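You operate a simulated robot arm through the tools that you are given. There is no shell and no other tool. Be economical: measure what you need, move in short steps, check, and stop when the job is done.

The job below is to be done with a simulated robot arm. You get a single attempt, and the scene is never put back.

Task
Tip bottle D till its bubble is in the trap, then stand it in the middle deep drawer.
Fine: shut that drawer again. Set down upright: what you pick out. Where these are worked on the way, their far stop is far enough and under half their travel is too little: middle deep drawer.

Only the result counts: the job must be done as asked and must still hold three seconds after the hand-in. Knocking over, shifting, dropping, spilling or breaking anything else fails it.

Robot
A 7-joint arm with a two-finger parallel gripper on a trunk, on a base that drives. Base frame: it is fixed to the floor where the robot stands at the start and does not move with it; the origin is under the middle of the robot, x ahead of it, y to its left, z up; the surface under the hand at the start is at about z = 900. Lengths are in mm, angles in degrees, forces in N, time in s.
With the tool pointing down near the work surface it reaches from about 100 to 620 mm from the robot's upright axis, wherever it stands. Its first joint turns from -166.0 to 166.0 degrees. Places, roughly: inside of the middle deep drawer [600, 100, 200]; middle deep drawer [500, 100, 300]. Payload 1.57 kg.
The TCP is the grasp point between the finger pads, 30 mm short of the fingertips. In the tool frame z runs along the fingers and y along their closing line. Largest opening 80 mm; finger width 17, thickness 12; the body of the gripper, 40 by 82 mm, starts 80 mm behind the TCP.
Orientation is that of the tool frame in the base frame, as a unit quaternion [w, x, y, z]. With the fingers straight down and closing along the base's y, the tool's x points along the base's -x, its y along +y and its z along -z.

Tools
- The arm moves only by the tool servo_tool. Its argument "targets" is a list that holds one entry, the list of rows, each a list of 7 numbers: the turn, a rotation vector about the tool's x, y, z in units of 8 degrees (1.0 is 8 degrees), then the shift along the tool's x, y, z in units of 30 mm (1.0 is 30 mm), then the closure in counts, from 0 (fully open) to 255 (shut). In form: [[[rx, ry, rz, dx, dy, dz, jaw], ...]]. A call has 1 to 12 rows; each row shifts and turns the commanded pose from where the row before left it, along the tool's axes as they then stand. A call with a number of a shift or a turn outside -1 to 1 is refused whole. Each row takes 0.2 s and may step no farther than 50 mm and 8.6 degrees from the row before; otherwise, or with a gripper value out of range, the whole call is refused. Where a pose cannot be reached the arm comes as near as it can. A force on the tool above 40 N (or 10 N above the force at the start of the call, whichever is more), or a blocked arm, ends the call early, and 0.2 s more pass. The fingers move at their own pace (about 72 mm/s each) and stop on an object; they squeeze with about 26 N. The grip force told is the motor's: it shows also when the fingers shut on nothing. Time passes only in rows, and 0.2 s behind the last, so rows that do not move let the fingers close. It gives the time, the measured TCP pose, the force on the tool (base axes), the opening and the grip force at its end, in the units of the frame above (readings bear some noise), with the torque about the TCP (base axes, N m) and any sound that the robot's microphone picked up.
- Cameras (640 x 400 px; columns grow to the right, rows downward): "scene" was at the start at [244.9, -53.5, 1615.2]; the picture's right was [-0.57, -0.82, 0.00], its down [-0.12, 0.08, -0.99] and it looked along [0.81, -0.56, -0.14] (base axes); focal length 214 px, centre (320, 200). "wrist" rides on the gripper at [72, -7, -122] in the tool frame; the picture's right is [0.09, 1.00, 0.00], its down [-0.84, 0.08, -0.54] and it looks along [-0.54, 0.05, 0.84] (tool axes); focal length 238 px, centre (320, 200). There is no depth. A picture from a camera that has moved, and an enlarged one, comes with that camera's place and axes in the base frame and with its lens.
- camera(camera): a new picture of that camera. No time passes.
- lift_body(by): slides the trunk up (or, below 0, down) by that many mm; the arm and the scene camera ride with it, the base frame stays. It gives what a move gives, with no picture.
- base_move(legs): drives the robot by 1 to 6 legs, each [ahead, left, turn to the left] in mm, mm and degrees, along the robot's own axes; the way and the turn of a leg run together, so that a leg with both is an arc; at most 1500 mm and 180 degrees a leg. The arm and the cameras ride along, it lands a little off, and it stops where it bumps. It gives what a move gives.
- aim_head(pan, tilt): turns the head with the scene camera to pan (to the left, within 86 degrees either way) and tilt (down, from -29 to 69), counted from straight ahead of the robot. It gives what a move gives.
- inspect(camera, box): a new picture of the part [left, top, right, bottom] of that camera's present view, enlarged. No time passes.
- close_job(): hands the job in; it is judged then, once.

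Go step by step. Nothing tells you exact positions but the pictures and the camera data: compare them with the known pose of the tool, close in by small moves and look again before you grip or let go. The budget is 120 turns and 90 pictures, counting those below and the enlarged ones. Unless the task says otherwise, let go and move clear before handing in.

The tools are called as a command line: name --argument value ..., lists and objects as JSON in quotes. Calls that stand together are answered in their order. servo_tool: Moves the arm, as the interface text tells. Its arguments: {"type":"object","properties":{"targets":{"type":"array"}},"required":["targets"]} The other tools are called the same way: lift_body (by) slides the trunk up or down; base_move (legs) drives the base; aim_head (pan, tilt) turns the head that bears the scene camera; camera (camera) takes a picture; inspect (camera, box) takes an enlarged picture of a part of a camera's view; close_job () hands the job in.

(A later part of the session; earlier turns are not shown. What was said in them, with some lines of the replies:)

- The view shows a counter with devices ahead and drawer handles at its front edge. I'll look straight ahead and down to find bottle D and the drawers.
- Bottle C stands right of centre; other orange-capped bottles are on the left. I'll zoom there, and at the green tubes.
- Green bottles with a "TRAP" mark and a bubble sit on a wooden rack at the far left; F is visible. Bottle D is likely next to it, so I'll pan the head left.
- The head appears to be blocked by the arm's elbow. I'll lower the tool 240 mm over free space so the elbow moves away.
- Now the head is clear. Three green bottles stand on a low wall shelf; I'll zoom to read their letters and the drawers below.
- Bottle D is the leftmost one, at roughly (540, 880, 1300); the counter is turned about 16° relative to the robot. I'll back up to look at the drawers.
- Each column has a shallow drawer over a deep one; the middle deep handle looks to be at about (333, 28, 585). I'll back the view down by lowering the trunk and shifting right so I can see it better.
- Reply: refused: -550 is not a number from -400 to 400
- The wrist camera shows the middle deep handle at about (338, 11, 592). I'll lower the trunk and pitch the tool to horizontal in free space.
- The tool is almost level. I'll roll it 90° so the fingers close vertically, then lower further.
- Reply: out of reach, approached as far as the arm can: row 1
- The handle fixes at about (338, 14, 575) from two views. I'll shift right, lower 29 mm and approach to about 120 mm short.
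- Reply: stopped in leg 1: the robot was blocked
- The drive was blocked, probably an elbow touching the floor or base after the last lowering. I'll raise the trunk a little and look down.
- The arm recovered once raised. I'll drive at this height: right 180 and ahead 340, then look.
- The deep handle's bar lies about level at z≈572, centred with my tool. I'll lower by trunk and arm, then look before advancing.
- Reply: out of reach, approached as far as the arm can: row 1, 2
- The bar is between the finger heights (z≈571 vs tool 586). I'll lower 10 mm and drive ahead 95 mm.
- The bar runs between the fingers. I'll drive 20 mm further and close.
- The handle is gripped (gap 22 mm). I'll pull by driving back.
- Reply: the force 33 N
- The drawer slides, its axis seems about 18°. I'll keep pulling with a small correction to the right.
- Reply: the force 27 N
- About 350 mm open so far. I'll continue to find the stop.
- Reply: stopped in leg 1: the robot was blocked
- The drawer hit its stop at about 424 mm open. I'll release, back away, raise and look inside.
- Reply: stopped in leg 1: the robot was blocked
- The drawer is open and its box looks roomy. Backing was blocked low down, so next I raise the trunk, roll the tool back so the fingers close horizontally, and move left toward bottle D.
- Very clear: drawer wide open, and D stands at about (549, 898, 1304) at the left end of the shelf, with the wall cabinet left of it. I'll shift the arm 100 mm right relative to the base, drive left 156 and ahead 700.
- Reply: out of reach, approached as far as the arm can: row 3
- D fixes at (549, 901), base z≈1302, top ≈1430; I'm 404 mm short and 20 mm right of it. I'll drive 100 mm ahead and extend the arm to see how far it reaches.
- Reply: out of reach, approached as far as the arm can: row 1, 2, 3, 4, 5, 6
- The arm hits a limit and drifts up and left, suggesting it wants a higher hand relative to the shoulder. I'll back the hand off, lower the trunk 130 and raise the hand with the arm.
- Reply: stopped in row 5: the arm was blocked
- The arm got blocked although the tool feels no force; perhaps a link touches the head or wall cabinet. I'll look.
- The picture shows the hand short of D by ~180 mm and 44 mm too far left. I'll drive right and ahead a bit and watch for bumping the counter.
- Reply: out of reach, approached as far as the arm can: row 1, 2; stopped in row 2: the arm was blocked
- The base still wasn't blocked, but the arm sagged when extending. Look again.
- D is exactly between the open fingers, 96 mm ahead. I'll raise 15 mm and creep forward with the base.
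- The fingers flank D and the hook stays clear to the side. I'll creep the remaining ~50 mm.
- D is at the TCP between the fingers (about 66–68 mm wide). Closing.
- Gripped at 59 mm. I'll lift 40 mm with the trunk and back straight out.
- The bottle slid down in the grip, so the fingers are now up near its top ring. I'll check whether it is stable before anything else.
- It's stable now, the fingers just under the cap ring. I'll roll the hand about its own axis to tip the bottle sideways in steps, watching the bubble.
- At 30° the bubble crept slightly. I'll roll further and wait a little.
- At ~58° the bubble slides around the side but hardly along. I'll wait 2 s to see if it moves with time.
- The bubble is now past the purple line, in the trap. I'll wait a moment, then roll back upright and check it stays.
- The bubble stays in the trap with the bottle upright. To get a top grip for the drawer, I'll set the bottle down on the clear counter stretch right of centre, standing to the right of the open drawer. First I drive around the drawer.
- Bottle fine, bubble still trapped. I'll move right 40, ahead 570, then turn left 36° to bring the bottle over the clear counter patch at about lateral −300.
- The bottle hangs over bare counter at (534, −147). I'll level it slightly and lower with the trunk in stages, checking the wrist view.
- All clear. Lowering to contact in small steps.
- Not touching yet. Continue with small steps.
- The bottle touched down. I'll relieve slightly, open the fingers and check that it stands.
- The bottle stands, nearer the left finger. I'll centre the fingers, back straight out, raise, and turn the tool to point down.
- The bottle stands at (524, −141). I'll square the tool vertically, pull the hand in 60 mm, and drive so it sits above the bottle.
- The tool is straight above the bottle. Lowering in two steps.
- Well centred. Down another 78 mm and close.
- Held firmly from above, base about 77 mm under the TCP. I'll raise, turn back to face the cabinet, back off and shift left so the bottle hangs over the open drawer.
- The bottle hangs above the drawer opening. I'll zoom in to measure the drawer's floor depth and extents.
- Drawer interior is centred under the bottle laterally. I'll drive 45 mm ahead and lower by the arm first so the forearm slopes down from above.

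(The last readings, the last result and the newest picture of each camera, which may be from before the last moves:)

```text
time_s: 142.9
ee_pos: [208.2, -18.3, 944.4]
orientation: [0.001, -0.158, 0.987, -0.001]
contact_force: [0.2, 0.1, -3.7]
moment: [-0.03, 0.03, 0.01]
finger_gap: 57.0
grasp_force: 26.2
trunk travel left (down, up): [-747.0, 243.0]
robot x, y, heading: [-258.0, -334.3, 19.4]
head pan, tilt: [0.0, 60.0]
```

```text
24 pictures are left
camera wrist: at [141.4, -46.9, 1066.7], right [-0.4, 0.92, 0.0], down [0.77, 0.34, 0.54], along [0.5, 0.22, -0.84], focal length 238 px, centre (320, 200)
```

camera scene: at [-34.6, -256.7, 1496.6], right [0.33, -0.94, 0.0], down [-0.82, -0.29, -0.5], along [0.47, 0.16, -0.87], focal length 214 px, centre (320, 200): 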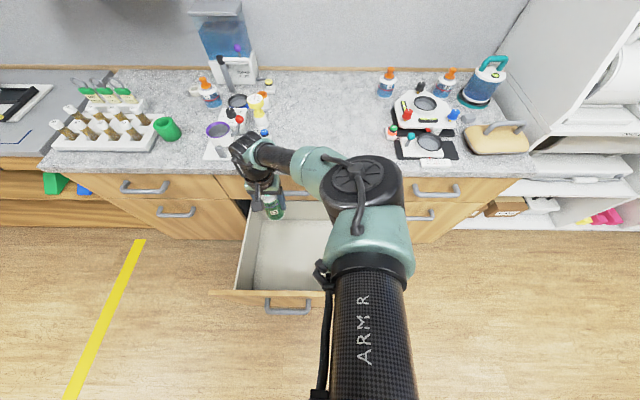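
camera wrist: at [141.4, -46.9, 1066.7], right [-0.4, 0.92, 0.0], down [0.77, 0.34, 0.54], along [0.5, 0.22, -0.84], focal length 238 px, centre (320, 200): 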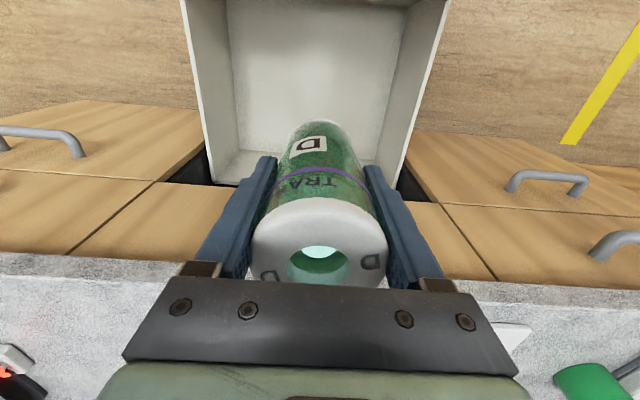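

Both views agree: box rim z≈460, floor z≈190±40. I'll lower another 120 by arm and 300 by trunk, then check.

servo_tool --targets '[[[0, 0, 0, 0, 0, 1, 255], [0, 0, 0, 0, 0, 1, 255], [0, 0, 0, 0, 0, 1, 255], [0, 0, 0, 0, 0, 1, 255], [0, 0, 0, 0, 0, 1, 255]]]'

lift_body --by -260

camera --camera "scene"

camera --camera "wrist"

```text
time_s: 144.1
ee_pos: [199.9, -28.3, 800.3]
orientation: [0.001, -0.159, 0.987, 0.0]
contact_force: [0.4, 0.0, -3.0]
moment: [0.02, 0.05, 0.01]
finger_gap: 56.6
grasp_force: 26.1
out of reach, approached as far as the arm can: row 5
trunk travel left (down, up): [-747.0, 243.0]
robot x, y, heading: [-257.9, -332.6, 19.3]
head pan, tilt: [0.0, 60.0]
```

```text
time_s: 146.8
ee_pos: [199.7, -26.2, 540.2]
orientation: [0.001, -0.158, 0.988, 0.001]
contact_force: [0.2, -0.2, -3.3]
moment: [0.02, 0.05, -0.02]
finger_gap: 56.8
grasp_force: 26.2
trunk travel left (down, up): [-487.0, 503.0]
robot x, y, heading: [-258.4, -335.4, 19.4]
head pan, tilt: [0.0, 60.0]
```

```text
23 pictures are left
camera scene: at [-34.9, -257.1, 1236.7], right [0.33, -0.94, 0.0], down [-0.82, -0.29, -0.5], along [0.47, 0.17, -0.87], focal length 214 px, centre (320, 200)
```

scene: 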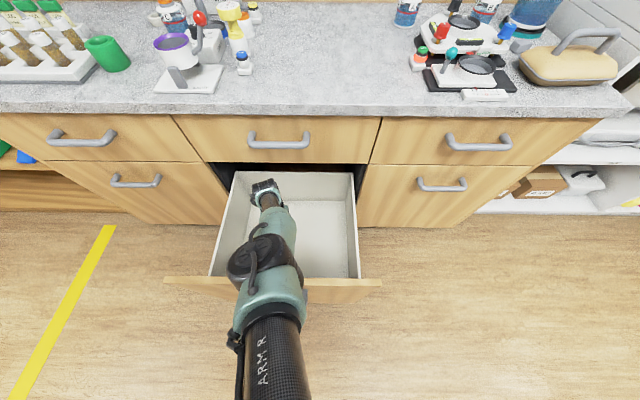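

```text
22 pictures are left
camera wrist: at [133.5, -54.8, 663.1], right [-0.4, 0.92, 0.0], down [0.77, 0.34, 0.54], along [0.5, 0.22, -0.84], focal length 238 px, centre (320, 200)
```

wrist: 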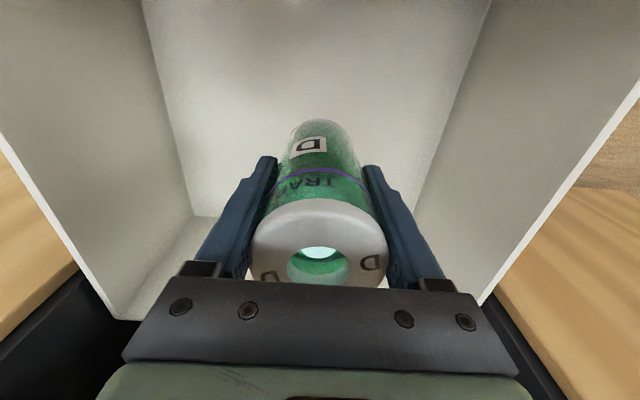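

The arm comes straight over the front panel with the elbow right above it, which may get tight when lowering 270 mm more. I'll fold the arm (hand in 75 mm, base ahead 75 mm) to lift the elbow.

servo_tool --targets '[[[0, 0, 0, 0.9, 0, 0, 255], [0, 0, 0, 0.9, 0, 0, 255], [0, 0, 0, 0.8, 0, 0, 255]]]'

base_move --legs '[[75, 0, -1]]'

servo_tool --targets '[[[0, 0, 0, 0, 0, 1, 255], [0, 0, 0, 0, 0, 1, 255], [0, 0, 0, 0, 0, 0.5, 255]]]'

camera --camera "scene"

```text
time_s: 147.6
ee_pos: [168.4, -19.5, 515.7]
orientation: [0.001, -0.159, 0.987, -0.001]
contact_force: [-0.1, -0.8, -3.4]
moment: [-0.04, -0.01, -0.02]
finger_gap: 56.8
grasp_force: 26.7
out of reach, approached as far as the arm can: row 1, 2, 3
trunk travel left (down, up): [-487.0, 503.0]
robot x, y, heading: [-260.1, -335.0, 19.4]
head pan, tilt: [0.0, 60.0]
```

```text
time_s: 148.6
ee_pos: [243.4, -2.9, 514.9]
orientation: [0.0, -0.149, 0.989, -0.001]
contact_force: [0.1, 0.4, -3.4]
moment: [-0.04, 0.03, 0.01]
finger_gap: 57.2
grasp_force: 26.3
trunk travel left (down, up): [-487.0, 503.0]
robot x, y, heading: [-188.8, -313.5, 18.2]
head pan, tilt: [0.0, 60.0]
```

```text
time_s: 149.4
ee_pos: [228.5, -19.3, 489.8]
orientation: [0.001, -0.15, 0.989, -0.001]
contact_force: [-0.9, 0.4, -3.7]
moment: [-0.01, 0.05, -0.04]
finger_gap: 57.1
grasp_force: 25.9
out of reach, approached as far as the arm can: row 1, 2, 3
trunk travel left (down, up): [-487.0, 503.0]
robot x, y, heading: [-189.7, -310.4, 18.2]
head pan, tilt: [0.0, 60.0]
```

```text
21 pictures are left
camera scene: at [36.1, -237.4, 1236.6], right [0.31, -0.95, 0.0], down [-0.82, -0.27, -0.5], along [0.47, 0.16, -0.87], focal length 214 px, centre (320, 200)
```

scene: 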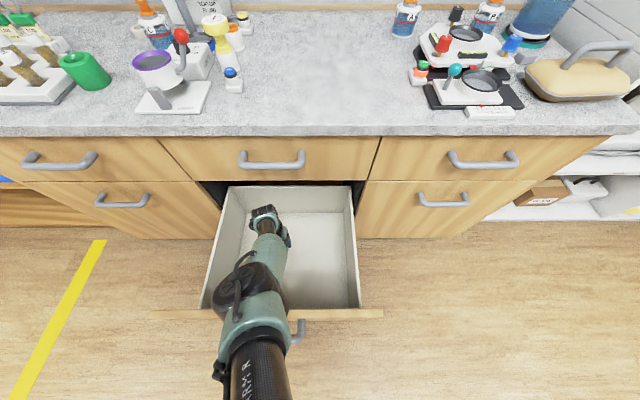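

The elbow would get too near the tall front panel. The box's side rim is only z≈460, so I'll come in over the right side instead: raise, back off, shift right, turn left 57°, and approach diagonally.

lift_body --by 400

servo_tool --targets '[[[0, 0, 0, -0.5, 0, -0.8, 255], [0, 0, 0, -0.8, 0, 0, 255], [0, 0, 0, -0.8, 0, 0, 255]]]'

base_move --legs '[[-250, 0, 0], [0, -400, 0], [0, 0, 57]]'

aim_head --pan 20 --tilt 60

camera --camera "scene"

```text
time_s: 153.2
ee_pos: [228.6, -18.9, 890.7]
orientation: [0.0, -0.15, 0.989, -0.001]
contact_force: [0.1, 0.1, -3.9]
moment: [-0.03, 0.04, 0.01]
finger_gap: 56.9
grasp_force: 25.8
trunk travel left (down, up): [-887.0, 103.0]
robot x, y, heading: [-189.3, -310.7, 18.4]
head pan, tilt: [0.0, 60.0]
```

```text
time_s: 154.1
ee_pos: [255.6, -21.7, 913.3]
orientation: [0.001, -0.15, 0.989, -0.001]
contact_force: [-0.1, 0.4, -4.0]
moment: [0.03, 0.02, 0.01]
finger_gap: 57.1
grasp_force: 25.9
out of reach, approached as far as the arm can: row 1, 2, 3
trunk travel left (down, up): [-887.0, 103.0]
robot x, y, heading: [-184.9, -310.7, 18.2]
head pan, tilt: [0.0, 60.0]
```

```text
time_s: 160.5
ee_pos: [-299.4, -242.2, 913.0]
orientation: [0.0, -0.604, 0.797, -0.001]
contact_force: [0.1, 0.1, -3.1]
moment: [0.0, 0.04, -0.02]
finger_gap: 57.0
grasp_force: 26.1
trunk travel left (down, up): [-887.0, 103.0]
robot x, y, heading: [-297.5, -772.8, 75.4]
head pan, tilt: [0.0, 60.0]
```

```text
time_s: 161.3
ee_pos: [-298.3, -242.4, 912.7]
orientation: [0.001, -0.604, 0.797, -0.001]
contact_force: [-0.5, 0.2, -4.1]
moment: [-0.01, 0.02, 0.0]
finger_gap: 56.9
grasp_force: 25.7
trunk travel left (down, up): [-887.0, 103.0]
robot x, y, heading: [-296.3, -768.9, 75.5]
head pan, tilt: [20.0, 60.0]
```

```text
20 pictures are left
camera scene: at [-260.9, -541.3, 1636.6], right [1.0, 0.09, 0.0], down [0.08, -0.86, -0.5], along [-0.05, 0.5, -0.87], focal length 214 px, centre (320, 200)
```

scene: 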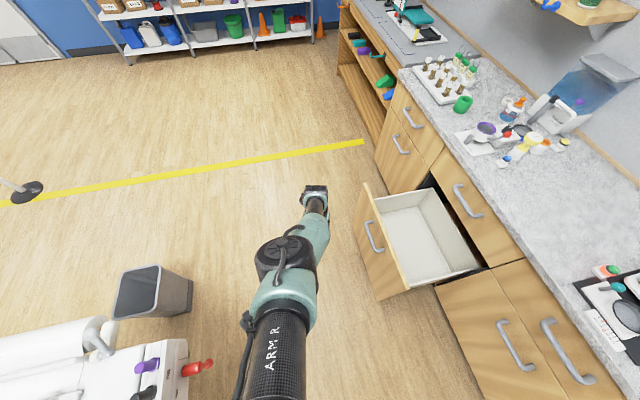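

The route is clear. I'll move diagonally so the bottle comes over the drawer while the base stays right of it.

base_move --legs '[[321, -447, 0]]'

camera --camera "scene"

camera --camera "wrist"

```text
time_s: 164.6
ee_pos: [221.1, -42.7, 913.9]
orientation: [0.001, -0.608, 0.794, 0.0]
contact_force: [-0.1, -0.8, -2.4]
moment: [0.01, 0.02, -0.04]
finger_gap: 56.6
grasp_force: 25.9
trunk travel left (down, up): [-887.0, 103.0]
robot x, y, heading: [223.6, -573.4, 76.2]
head pan, tilt: [20.0, 60.0]
```

```text
19 pictures are left
camera scene: at [260.8, -341.1, 1636.7], right [0.99, 0.1, 0.0], down [0.09, -0.86, -0.5], along [-0.05, 0.5, -0.87], focal length 214 px, centre (320, 200)
```

scene: 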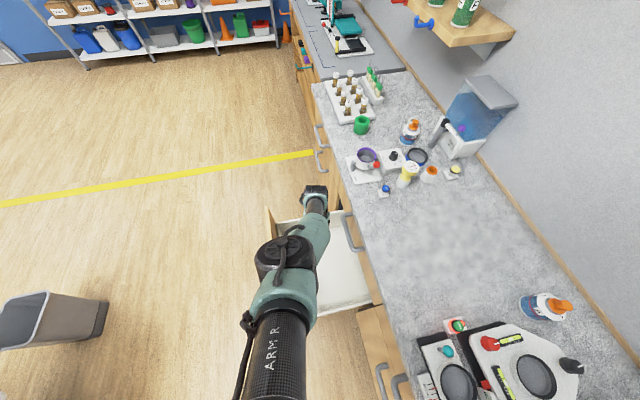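

```text
18 pictures are left
camera wrist: at [207.9, -113.1, 1036.2], right [-0.98, 0.17, 0.0], down [0.14, 0.83, 0.54], along [0.09, 0.53, -0.84], focal length 238 px, centre (320, 200)
```

wrist: 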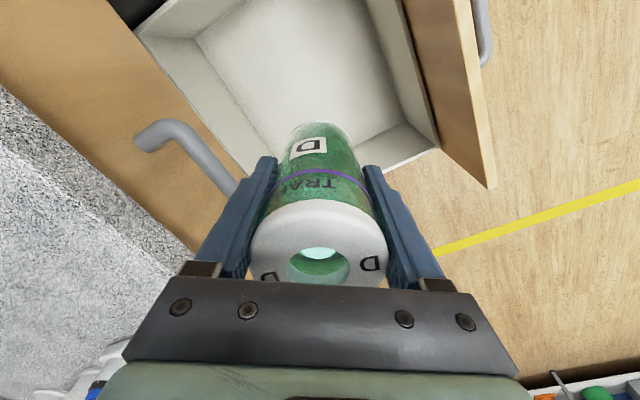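

Position is right: bottle at n≈196 over the drawer, clear of walls. Lowering 400 first.

lift_body --by -400

camera --camera "wrist"

camera --camera "scene"

```text
time_s: 168.4
ee_pos: [221.1, -43.2, 513.6]
orientation: [0.001, -0.607, 0.795, -0.001]
contact_force: [0.6, -0.2, -3.4]
moment: [-0.03, 0.02, 0.01]
finger_gap: 56.8
grasp_force: 26.0
trunk travel left (down, up): [-487.0, 503.0]
robot x, y, heading: [229.0, -571.2, 75.8]
head pan, tilt: [20.0, 60.0]
```

```text
17 pictures are left
camera wrist: at [208.0, -113.3, 636.2], right [-0.98, 0.17, 0.0], down [0.14, 0.83, 0.54], along [0.09, 0.53, -0.84], focal length 238 px, centre (320, 200)
```

wrist: 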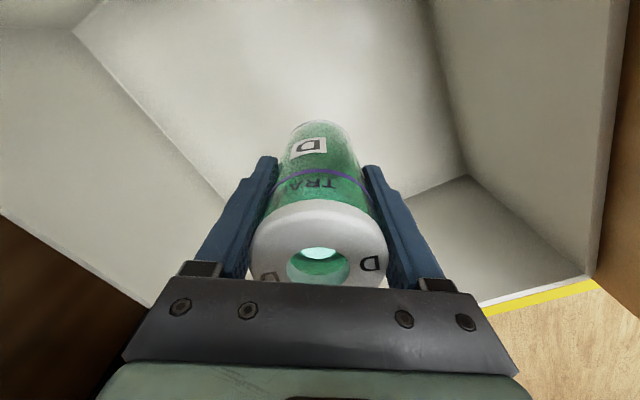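

```text
16 pictures are left
camera scene: at [261.0, -341.2, 1236.7], right [0.99, 0.1, 0.0], down [0.09, -0.86, -0.5], along [-0.05, 0.5, -0.87], focal length 214 px, centre (320, 200)
```

scene: 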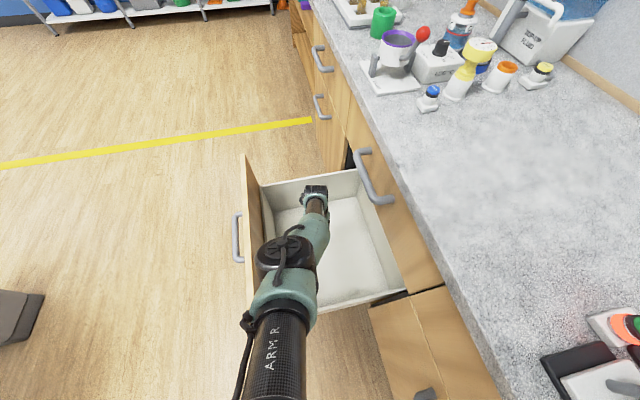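

Clear of panel and rim. Continuing down.

lift_body --by -150

lift_body --by -30

camera --camera "wrist"

camera --camera "scene"

```text
time_s: 170.2
ee_pos: [220.8, -41.8, 362.1]
orientation: [0.0, -0.607, 0.795, -0.001]
contact_force: [-0.3, -0.2, -4.0]
moment: [0.0, 0.0, -0.02]
finger_gap: 56.8
grasp_force: 26.2
trunk travel left (down, up): [-337.0, 653.0]
robot x, y, heading: [228.2, -572.1, 76.3]
head pan, tilt: [20.0, 60.0]
```

```text
time_s: 170.9
ee_pos: [220.3, -41.9, 333.7]
orientation: [0.0, -0.607, 0.795, -0.001]
contact_force: [-0.1, 0.2, -4.1]
moment: [-0.03, 0.02, 0.01]
finger_gap: 56.9
grasp_force: 25.6
trunk travel left (down, up): [-307.0, 683.0]
robot x, y, heading: [228.2, -566.7, 76.0]
head pan, tilt: [20.0, 60.0]
```

```text
15 pictures are left
camera wrist: at [208.0, -113.3, 456.1], right [-0.98, 0.17, 0.0], down [0.14, 0.83, 0.54], along [0.09, 0.53, -0.84], focal length 238 px, centre (320, 200)
```

wrist: 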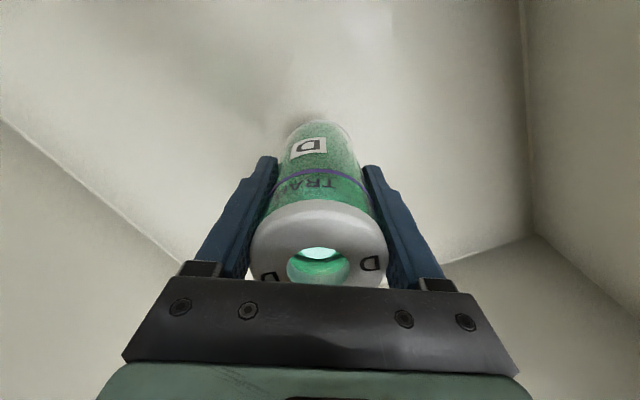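

```text
14 pictures are left
camera scene: at [261.0, -341.3, 1056.6], right [0.99, 0.1, 0.0], down [0.09, -0.86, -0.5], along [-0.05, 0.5, -0.87], focal length 214 px, centre (320, 200)
```

scene: 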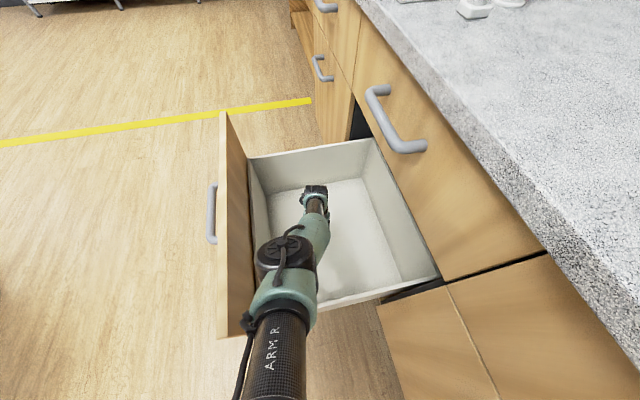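

A contact shadow is visible near the bottle's foot. Lowering in small steps until contact.

lift_body --by -25

lift_body --by -12

lift_body --by -8

inspect --camera "wrist" --box '[220, 80, 420, 205]'

```text
time_s: 171.6
ee_pos: [222.0, -43.1, 308.8]
orientation: [-0.001, -0.607, 0.794, 0.0]
contact_force: [-0.1, 0.4, -4.3]
moment: [-0.04, -0.03, -0.03]
finger_gap: 56.9
grasp_force: 26.0
trunk travel left (down, up): [-282.0, 708.0]
robot x, y, heading: [232.2, -569.6, 76.3]
head pan, tilt: [20.0, 60.0]
```

```text
time_s: 172.2
ee_pos: [220.6, -43.7, 296.8]
orientation: [0.001, -0.607, 0.795, 0.0]
contact_force: [-1.0, -0.2, -3.8]
moment: [0.02, 0.03, 0.03]
finger_gap: 57.1
grasp_force: 26.3
trunk travel left (down, up): [-270.0, 720.0]
robot x, y, heading: [229.0, -573.3, 75.9]
head pan, tilt: [20.0, 60.0]
```

```text
time_s: 172.8
ee_pos: [221.3, -43.0, 288.6]
orientation: [0.001, -0.608, 0.794, -0.001]
contact_force: [-0.4, 0.5, -3.5]
moment: [-0.03, -0.01, 0.03]
finger_gap: 57.1
grasp_force: 26.5
trunk travel left (down, up): [-262.0, 728.0]
robot x, y, heading: [226.2, -569.3, 75.9]
head pan, tilt: [20.0, 60.0]
```

```text
3.20 times, centred on (320, 142) of wrist
camera zoom: at [208.0, -113.3, 411.1], right [-0.98, 0.17, 0.0], down [0.14, 0.83, 0.54], along [0.09, 0.53, -0.84], focal length 763 px, centre (320, 384)
```

zoom: 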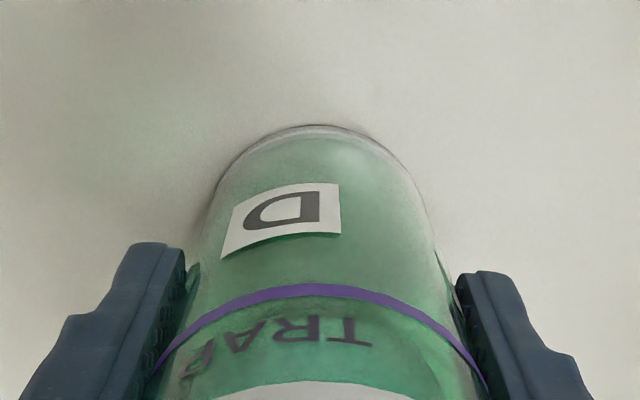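

Very close to the floor now. Further small steps.

lift_body --by -6

lift_body --by -5

lift_body --by -5

```text
time_s: 173.3
ee_pos: [220.8, -41.3, 285.1]
orientation: [0.003, -0.607, 0.795, 0.002]
contact_force: [-0.7, -1.9, 19.2]
moment: [0.01, -0.03, 0.04]
finger_gap: 56.9
grasp_force: 26.2
trunk travel left (down, up): [-256.0, 734.0]
robot x, y, heading: [226.6, -569.7, 75.9]
head pan, tilt: [20.0, 60.0]
```

```text
time_s: 173.9
ee_pos: [220.6, -40.9, 278.7]
orientation: [0.002, -0.608, 0.794, 0.002]
contact_force: [0.0, 5.1, 14.1]
moment: [0.23, 0.1, -0.01]
finger_gap: 57.2
grasp_force: 25.9
trunk travel left (down, up): [-251.0, 739.0]
robot x, y, heading: [223.9, -570.4, 75.9]
head pan, tilt: [20.0, 60.0]
```

```text
time_s: 174.4
ee_pos: [220.4, -43.4, 272.6]
orientation: [0.002, -0.608, 0.794, 0.001]
contact_force: [-0.7, 2.7, 15.6]
moment: [0.16, 0.2, -0.01]
finger_gap: 56.9
grasp_force: 26.2
trunk travel left (down, up): [-246.0, 744.0]
robot x, y, heading: [231.6, -569.6, 75.9]
head pan, tilt: [20.0, 60.0]
```

Contact made; the bottle stands on the drawer floor (z≈209). I'll open and raise straight up.

servo_tool --targets '[[[0, 0, 0, 0, 0, 0, 150], [0, 0, 0, 0, 0, 0, 60], [0, 0, 0, 0, 0, 0, 0], [0, 0, 0, 0, 0, 0, 0]]]'

camera --camera "wrist"

```text
time_s: 175.4
ee_pos: [220.7, -43.2, 273.2]
orientation: [0.001, -0.608, 0.794, -0.001]
contact_force: [0.7, 0.6, 0.8]
moment: [-0.02, 0.0, -0.03]
finger_gap: 80.2
grasp_force: 0.0
trunk travel left (down, up): [-246.0, 744.0]
robot x, y, heading: [231.0, -570.7, 75.8]
head pan, tilt: [20.0, 60.0]
```

```text
12 pictures are left
camera wrist: at [208.0, -113.5, 395.2], right [-0.98, 0.17, 0.0], down [0.14, 0.83, 0.54], along [0.09, 0.53, -0.84], focal length 238 px, centre (320, 200)
```

wrist: 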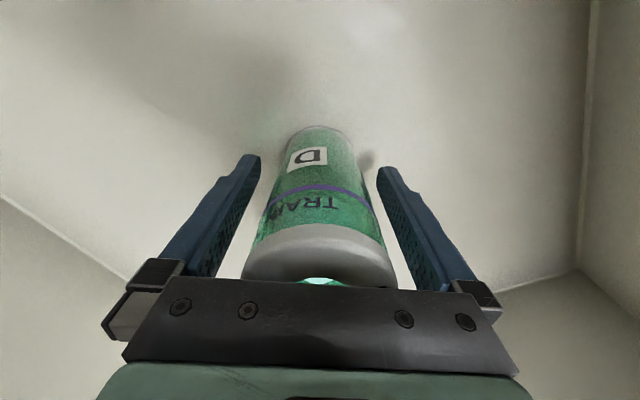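

Standing and free of both fingers. Raising.

lift_body --by 200

lift_body --by 400

inspect --camera "wrist" --box '[160, 0, 480, 200]'

```text
time_s: 177.6
ee_pos: [221.4, -42.4, 473.5]
orientation: [0.001, -0.607, 0.794, 0.0]
contact_force: [0.4, 0.5, -0.1]
moment: [0.0, -0.01, -0.01]
finger_gap: 79.7
grasp_force: 0.0
trunk travel left (down, up): [-446.0, 544.0]
robot x, y, heading: [227.6, -570.8, 76.0]
head pan, tilt: [20.0, 60.0]
```

```text
time_s: 181.4
ee_pos: [220.9, -41.6, 872.8]
orientation: [0.001, -0.608, 0.794, 0.0]
contact_force: [-0.5, -0.3, -0.2]
moment: [0.01, 0.0, 0.01]
finger_gap: 80.1
grasp_force: 0.0
trunk travel left (down, up): [-846.0, 144.0]
robot x, y, heading: [228.5, -572.5, 75.7]
head pan, tilt: [20.0, 60.0]
```

```text
2.00 times, centred on (320, 100) of wrist
camera zoom: at [208.0, -113.3, 995.3], right [-0.98, 0.17, 0.0], down [0.14, 0.83, 0.54], along [0.09, 0.53, -0.84], focal length 477 px, centre (320, 400)
```

zoom: 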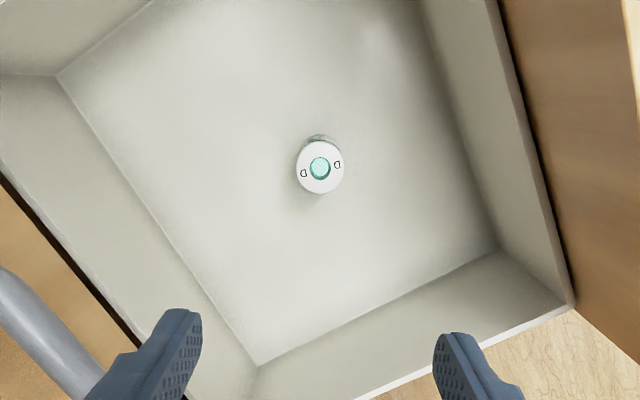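

Bottle D stands upright mid-drawer, bubble visible in the cap area. Now to shut the drawer: back away along the same path, turn to face the front, and pitch the closed hand 45° so the fingertips can push the panel.

base_move --legs '[[-321, 447, 0], [0, 0, -57.5], [-190, 0, 0], [0, 390, 0]]'

servo_tool --targets '[[[0, -1, 0, 0, 0, 0, 255], [0, -1, 0, 0, 0, 0, 255], [0, -1, 0, 0, 0, 0, 255], [0, -1, 0, 0, 0, 0, 255], [0, -1, 0, 0, 0, 0, 255], [0, -1, 0, 0, 0, 0, 255]]]'

lift_body --by -200

aim_head --pan 0 --tilt 50

camera --camera "scene"

camera --camera "wrist"

```text
time_s: 190.3
ee_pos: [-141.9, -161.3, 872.8]
orientation: [0.001, -0.152, 0.988, 0.0]
contact_force: [0.5, -0.5, 0.0]
moment: [0.0, 0.01, -0.04]
finger_gap: 79.7
grasp_force: 0.0
trunk travel left (down, up): [-846.0, 144.0]
robot x, y, heading: [-584.4, -454.1, 18.6]
head pan, tilt: [20.0, 60.0]
```

```text
time_s: 191.7
ee_pos: [-121.7, -124.0, 880.5]
orientation: [0.402, -0.136, 0.904, 0.056]
contact_force: [-0.6, 0.2, -0.2]
moment: [-0.01, 0.03, 0.0]
finger_gap: 0.0
grasp_force: 21.6
out of reach, approached as far as the arm can: row 1, 2, 6
trunk travel left (down, up): [-846.0, 144.0]
robot x, y, heading: [-584.7, -454.8, 18.6]
head pan, tilt: [20.0, 60.0]
```

```text
time_s: 193.9
ee_pos: [-122.3, -124.0, 679.2]
orientation: [0.401, -0.137, 0.904, 0.057]
contact_force: [-0.2, 0.3, 0.3]
moment: [0.01, -0.02, 0.04]
finger_gap: 0.2
grasp_force: 20.8
trunk travel left (down, up): [-646.0, 344.0]
robot x, y, heading: [-586.0, -453.4, 18.4]
head pan, tilt: [20.0, 60.0]
```

```text
time_s: 194.7
ee_pos: [-120.4, -123.6, 678.8]
orientation: [0.401, -0.136, 0.904, 0.057]
contact_force: [-0.1, -0.1, 0.7]
moment: [0.03, 0.0, 0.0]
finger_gap: 0.2
grasp_force: 21.1
trunk travel left (down, up): [-646.0, 344.0]
robot x, y, heading: [-584.2, -452.1, 18.5]
head pan, tilt: [0.0, 50.0]
```

```text
10 pictures are left
camera scene: at [-351.5, -376.0, 1408.3], right [0.32, -0.95, 0.0], down [-0.73, -0.24, -0.64], along [0.61, 0.2, -0.77], focal length 214 px, centre (320, 200)
```

scene: 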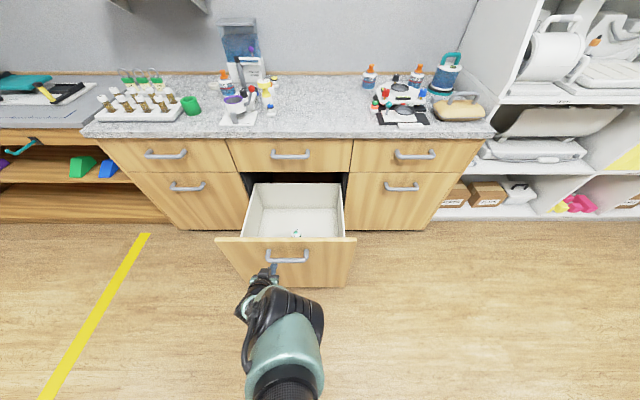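

```text
9 pictures are left
camera wrist: at [-251.8, -170.4, 708.9], right [-0.35, 0.93, -0.08], down [0.13, 0.13, 0.98], along [0.93, 0.34, -0.17], focal length 238 px, centre (320, 200)
```

wrist: 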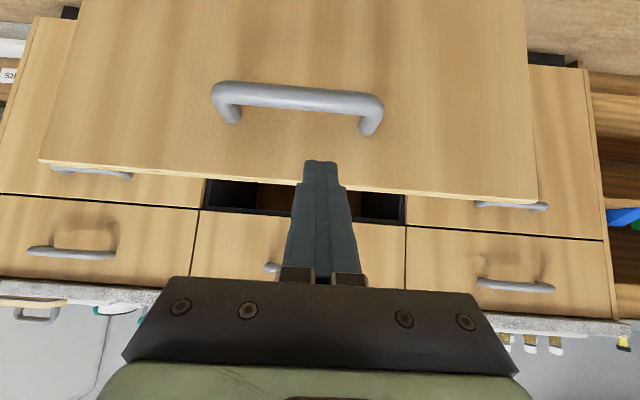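

Tips are in front of the panel, above the handle's level. I'll lower to z≈615 and drive ahead gently until contact.

lift_body --by -44

base_move --legs '[[65, 0, 0]]'

camera --camera "wrist"

```text
time_s: 195.6
ee_pos: [-120.2, -124.4, 635.3]
orientation: [0.402, -0.137, 0.904, 0.057]
contact_force: [-0.6, 0.6, -0.6]
moment: [0.0, 0.01, 0.02]
finger_gap: 0.0
grasp_force: 20.6
trunk travel left (down, up): [-602.0, 388.0]
robot x, y, heading: [-585.7, -455.0, 18.6]
head pan, tilt: [0.0, 50.0]
```

```text
time_s: 196.6
ee_pos: [-59.7, -103.0, 635.5]
orientation: [0.4, -0.137, 0.904, 0.057]
contact_force: [0.1, -0.8, 0.6]
moment: [-0.04, 0.02, -0.01]
finger_gap: 0.1
grasp_force: 21.3
trunk travel left (down, up): [-602.0, 388.0]
robot x, y, heading: [-526.9, -428.7, 18.2]
head pan, tilt: [0.0, 50.0]
```

```text
8 pictures are left
camera wrist: at [-191.0, -149.8, 664.6], right [-0.35, 0.93, -0.07], down [0.13, 0.13, 0.98], along [0.93, 0.34, -0.17], focal length 238 px, centre (320, 200)
```

wrist: 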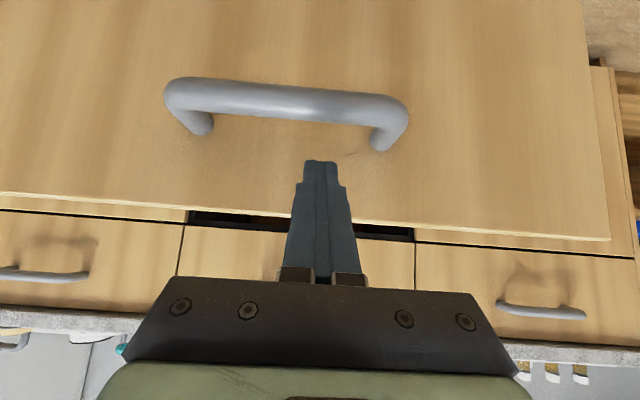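

The tip is nicely between bar and panel top. Now pushing in short legs.

base_move --legs '[[40, 0, 0], [50, 0, 0], [50, 0, 0], [50, 0, 0]]'

camera --camera "scene"

```text
time_s: 199.0
ee_pos: [117.9, -41.9, 633.5]
orientation: [0.4, -0.138, 0.904, 0.058]
contact_force: [0.8, -0.5, -0.8]
moment: [-0.03, 0.0, -0.01]
finger_gap: 0.0
grasp_force: 21.4
trunk travel left (down, up): [-602.0, 388.0]
robot x, y, heading: [-342.0, -372.5, 18.6]
head pan, tilt: [0.0, 50.0]
```

```text
7 pictures are left
camera scene: at [-110.4, -294.3, 1363.9], right [0.32, -0.95, 0.0], down [-0.73, -0.25, -0.64], along [0.61, 0.21, -0.77], focal length 214 px, centre (320, 200)
```

scene: 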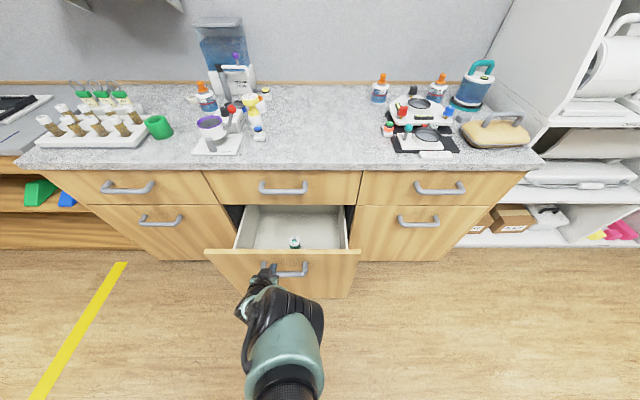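

The drawer slides and the bottle still stands. Keep pushing.

base_move --legs '[[50, 0, 0], [50, 0, 0], [50, 0, 0], [40, 0, 0]]'

base_move --legs '[[30, 0, 0]]'

camera --camera "scene"

```text
time_s: 201.5
ee_pos: [299.2, 18.9, 634.5]
orientation: [0.4, -0.138, 0.904, 0.058]
contact_force: [-0.7, -0.2, 0.0]
moment: [-0.03, -0.03, -0.01]
finger_gap: 0.0
grasp_force: 21.0
trunk travel left (down, up): [-602.0, 388.0]
robot x, y, heading: [-164.6, -313.5, 18.4]
head pan, tilt: [0.0, 50.0]
```

```text
time_s: 202.3
ee_pos: [326.4, 28.0, 634.3]
orientation: [0.4, -0.138, 0.904, 0.057]
contact_force: [0.0, 0.4, -0.3]
moment: [0.0, 0.02, -0.02]
finger_gap: 0.2
grasp_force: 21.1
trunk travel left (down, up): [-602.0, 388.0]
robot x, y, heading: [-136.2, -302.9, 18.6]
head pan, tilt: [0.0, 50.0]
```

```text
6 pictures are left
camera scene: at [97.7, -223.8, 1364.0], right [0.32, -0.95, 0.0], down [-0.73, -0.25, -0.64], along [0.61, 0.21, -0.77], focal length 214 px, centre (320, 200)
```

scene: 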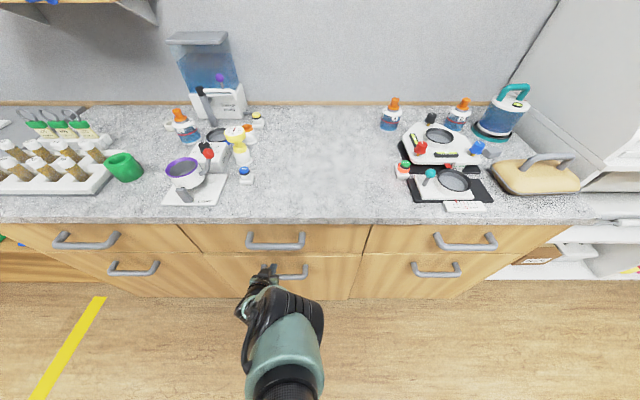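

Nearly shut. A few more small pushes until it is felt to seat.

base_move --legs '[[12, 0, 0]]'

base_move --legs '[[10, 0, 0]]'

inspect --camera "wrist" --box '[0, 0, 640, 400]'

```text
time_s: 203.1
ee_pos: [338.9, 32.9, 634.8]
orientation: [0.4, -0.139, 0.904, 0.057]
contact_force: [-0.8, -0.5, 0.0]
moment: [0.0, 0.03, -0.02]
finger_gap: 0.1
grasp_force: 21.2
trunk travel left (down, up): [-602.0, 388.0]
robot x, y, heading: [-124.6, -298.8, 18.6]
head pan, tilt: [0.0, 50.0]
```

```text
time_s: 203.8
ee_pos: [346.9, 35.7, 635.2]
orientation: [0.401, -0.139, 0.904, 0.058]
contact_force: [0.4, 1.2, 0.1]
moment: [0.01, 0.02, -0.03]
finger_gap: 0.3
grasp_force: 21.4
trunk travel left (down, up): [-602.0, 388.0]
robot x, y, heading: [-115.3, -293.8, 18.6]
head pan, tilt: [0.0, 50.0]
```

```text
1.00 times, centred on (320, 200) of wrist (not enlarged: the box is as wide or as high as the picture)
camera zoom: at [216.8, -11.1, 664.8], right [-0.35, 0.93, -0.08], down [0.13, 0.13, 0.98], along [0.93, 0.34, -0.17], focal length 238 px, centre (320, 200)
```

zoom: 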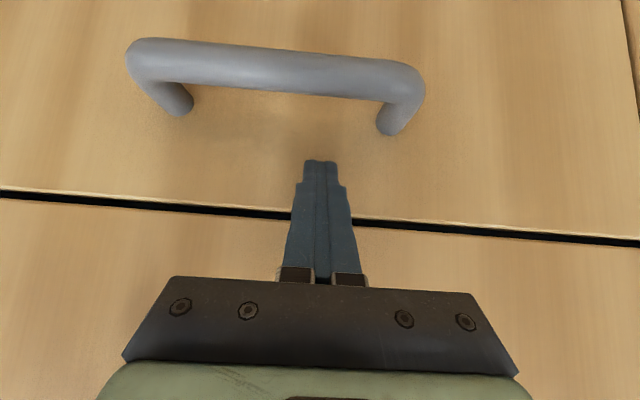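

It looks almost flush. Another careful push to confirm it's home.

base_move --legs '[[10, 0, 0]]'

base_move --legs '[[8, 0, 0]]'

base_move --legs '[[8, 0, 0]]'

```text
time_s: 204.5
ee_pos: [350.0, 37.0, 633.1]
orientation: [0.394, -0.141, 0.906, 0.059]
contact_force: [-27.2, -9.6, 0.2]
moment: [0.19, 0.48, -0.01]
finger_gap: 0.2
grasp_force: 21.1
trunk travel left (down, up): [-602.0, 388.0]
robot x, y, heading: [-109.0, -289.7, 18.6]
head pan, tilt: [0.0, 50.0]
```

```text
time_s: 205.3
ee_pos: [349.6, 40.5, 627.1]
orientation: [0.387, -0.143, 0.909, 0.06]
contact_force: [-31.5, -11.9, 3.9]
moment: [0.13, 0.47, -0.03]
finger_gap: 0.0
grasp_force: 21.3
trunk travel left (down, up): [-602.0, 388.0]
robot x, y, heading: [-103.4, -290.1, 18.7]
head pan, tilt: [0.0, 50.0]
```

```text
time_s: 206.0
ee_pos: [349.6, 43.1, 623.2]
orientation: [0.379, -0.145, 0.912, 0.061]
contact_force: [-32.5, -11.9, 4.0]
moment: [0.12, 0.46, -0.01]
finger_gap: 0.1
grasp_force: 21.6
trunk travel left (down, up): [-602.0, 388.0]
robot x, y, heading: [-92.1, -286.2, 18.7]
head pan, tilt: [0.0, 50.0]
```

The tool no longer advances at 32 N: the drawer is home. I'll back away and verify.

base_move --legs '[[-250, 0, 0]]'

camera --camera "wrist"

camera --camera "scene"

```text
time_s: 207.8
ee_pos: [111.4, -36.9, 621.5]
orientation: [0.378, -0.147, 0.912, 0.061]
contact_force: [0.2, -0.7, 0.1]
moment: [0.02, -0.01, -0.03]
finger_gap: 0.0
grasp_force: 21.1
trunk travel left (down, up): [-602.0, 388.0]
robot x, y, heading: [-331.1, -370.4, 18.8]
head pan, tilt: [0.0, 50.0]
```

```text
4 pictures are left
camera wrist: at [-17.5, -86.0, 657.7], right [-0.37, 0.92, -0.06], down [0.17, 0.14, 0.98], along [0.91, 0.35, -0.21], focal length 238 px, centre (320, 200)
```

wrist: 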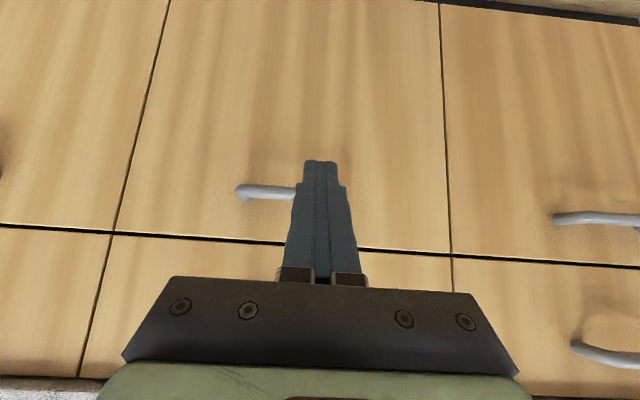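

```text
3 pictures are left
camera scene: at [-96.8, -289.1, 1364.4], right [0.32, -0.95, 0.0], down [-0.72, -0.25, -0.64], along [0.61, 0.21, -0.77], focal length 214 px, centre (320, 200)
```

scene: 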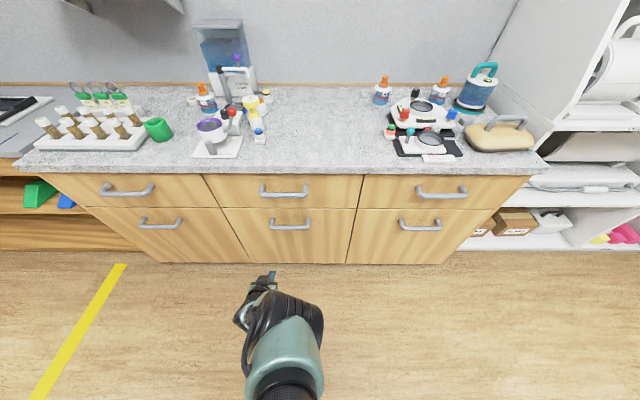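

The middle deep drawer is flush and shut, everything on the counter is in place, and the hand is clear. Handing in.

close_job

```text
The job is handed in.
```

Bottle D was tipped until its bubble crossed into the trap. It stood upright with the bubble still trapped when last seen up close, and it was still standing partway through shutting the middle deep drawer. The drawer is shut and seated.

The base was stopped several times while I drove, at least once backing up; I don't know what it touched and never looked behind it. The only objects I saw back there were a bin and a table, and the bin was upright when I later saw it. I can't rule out that something was nudged slightly.
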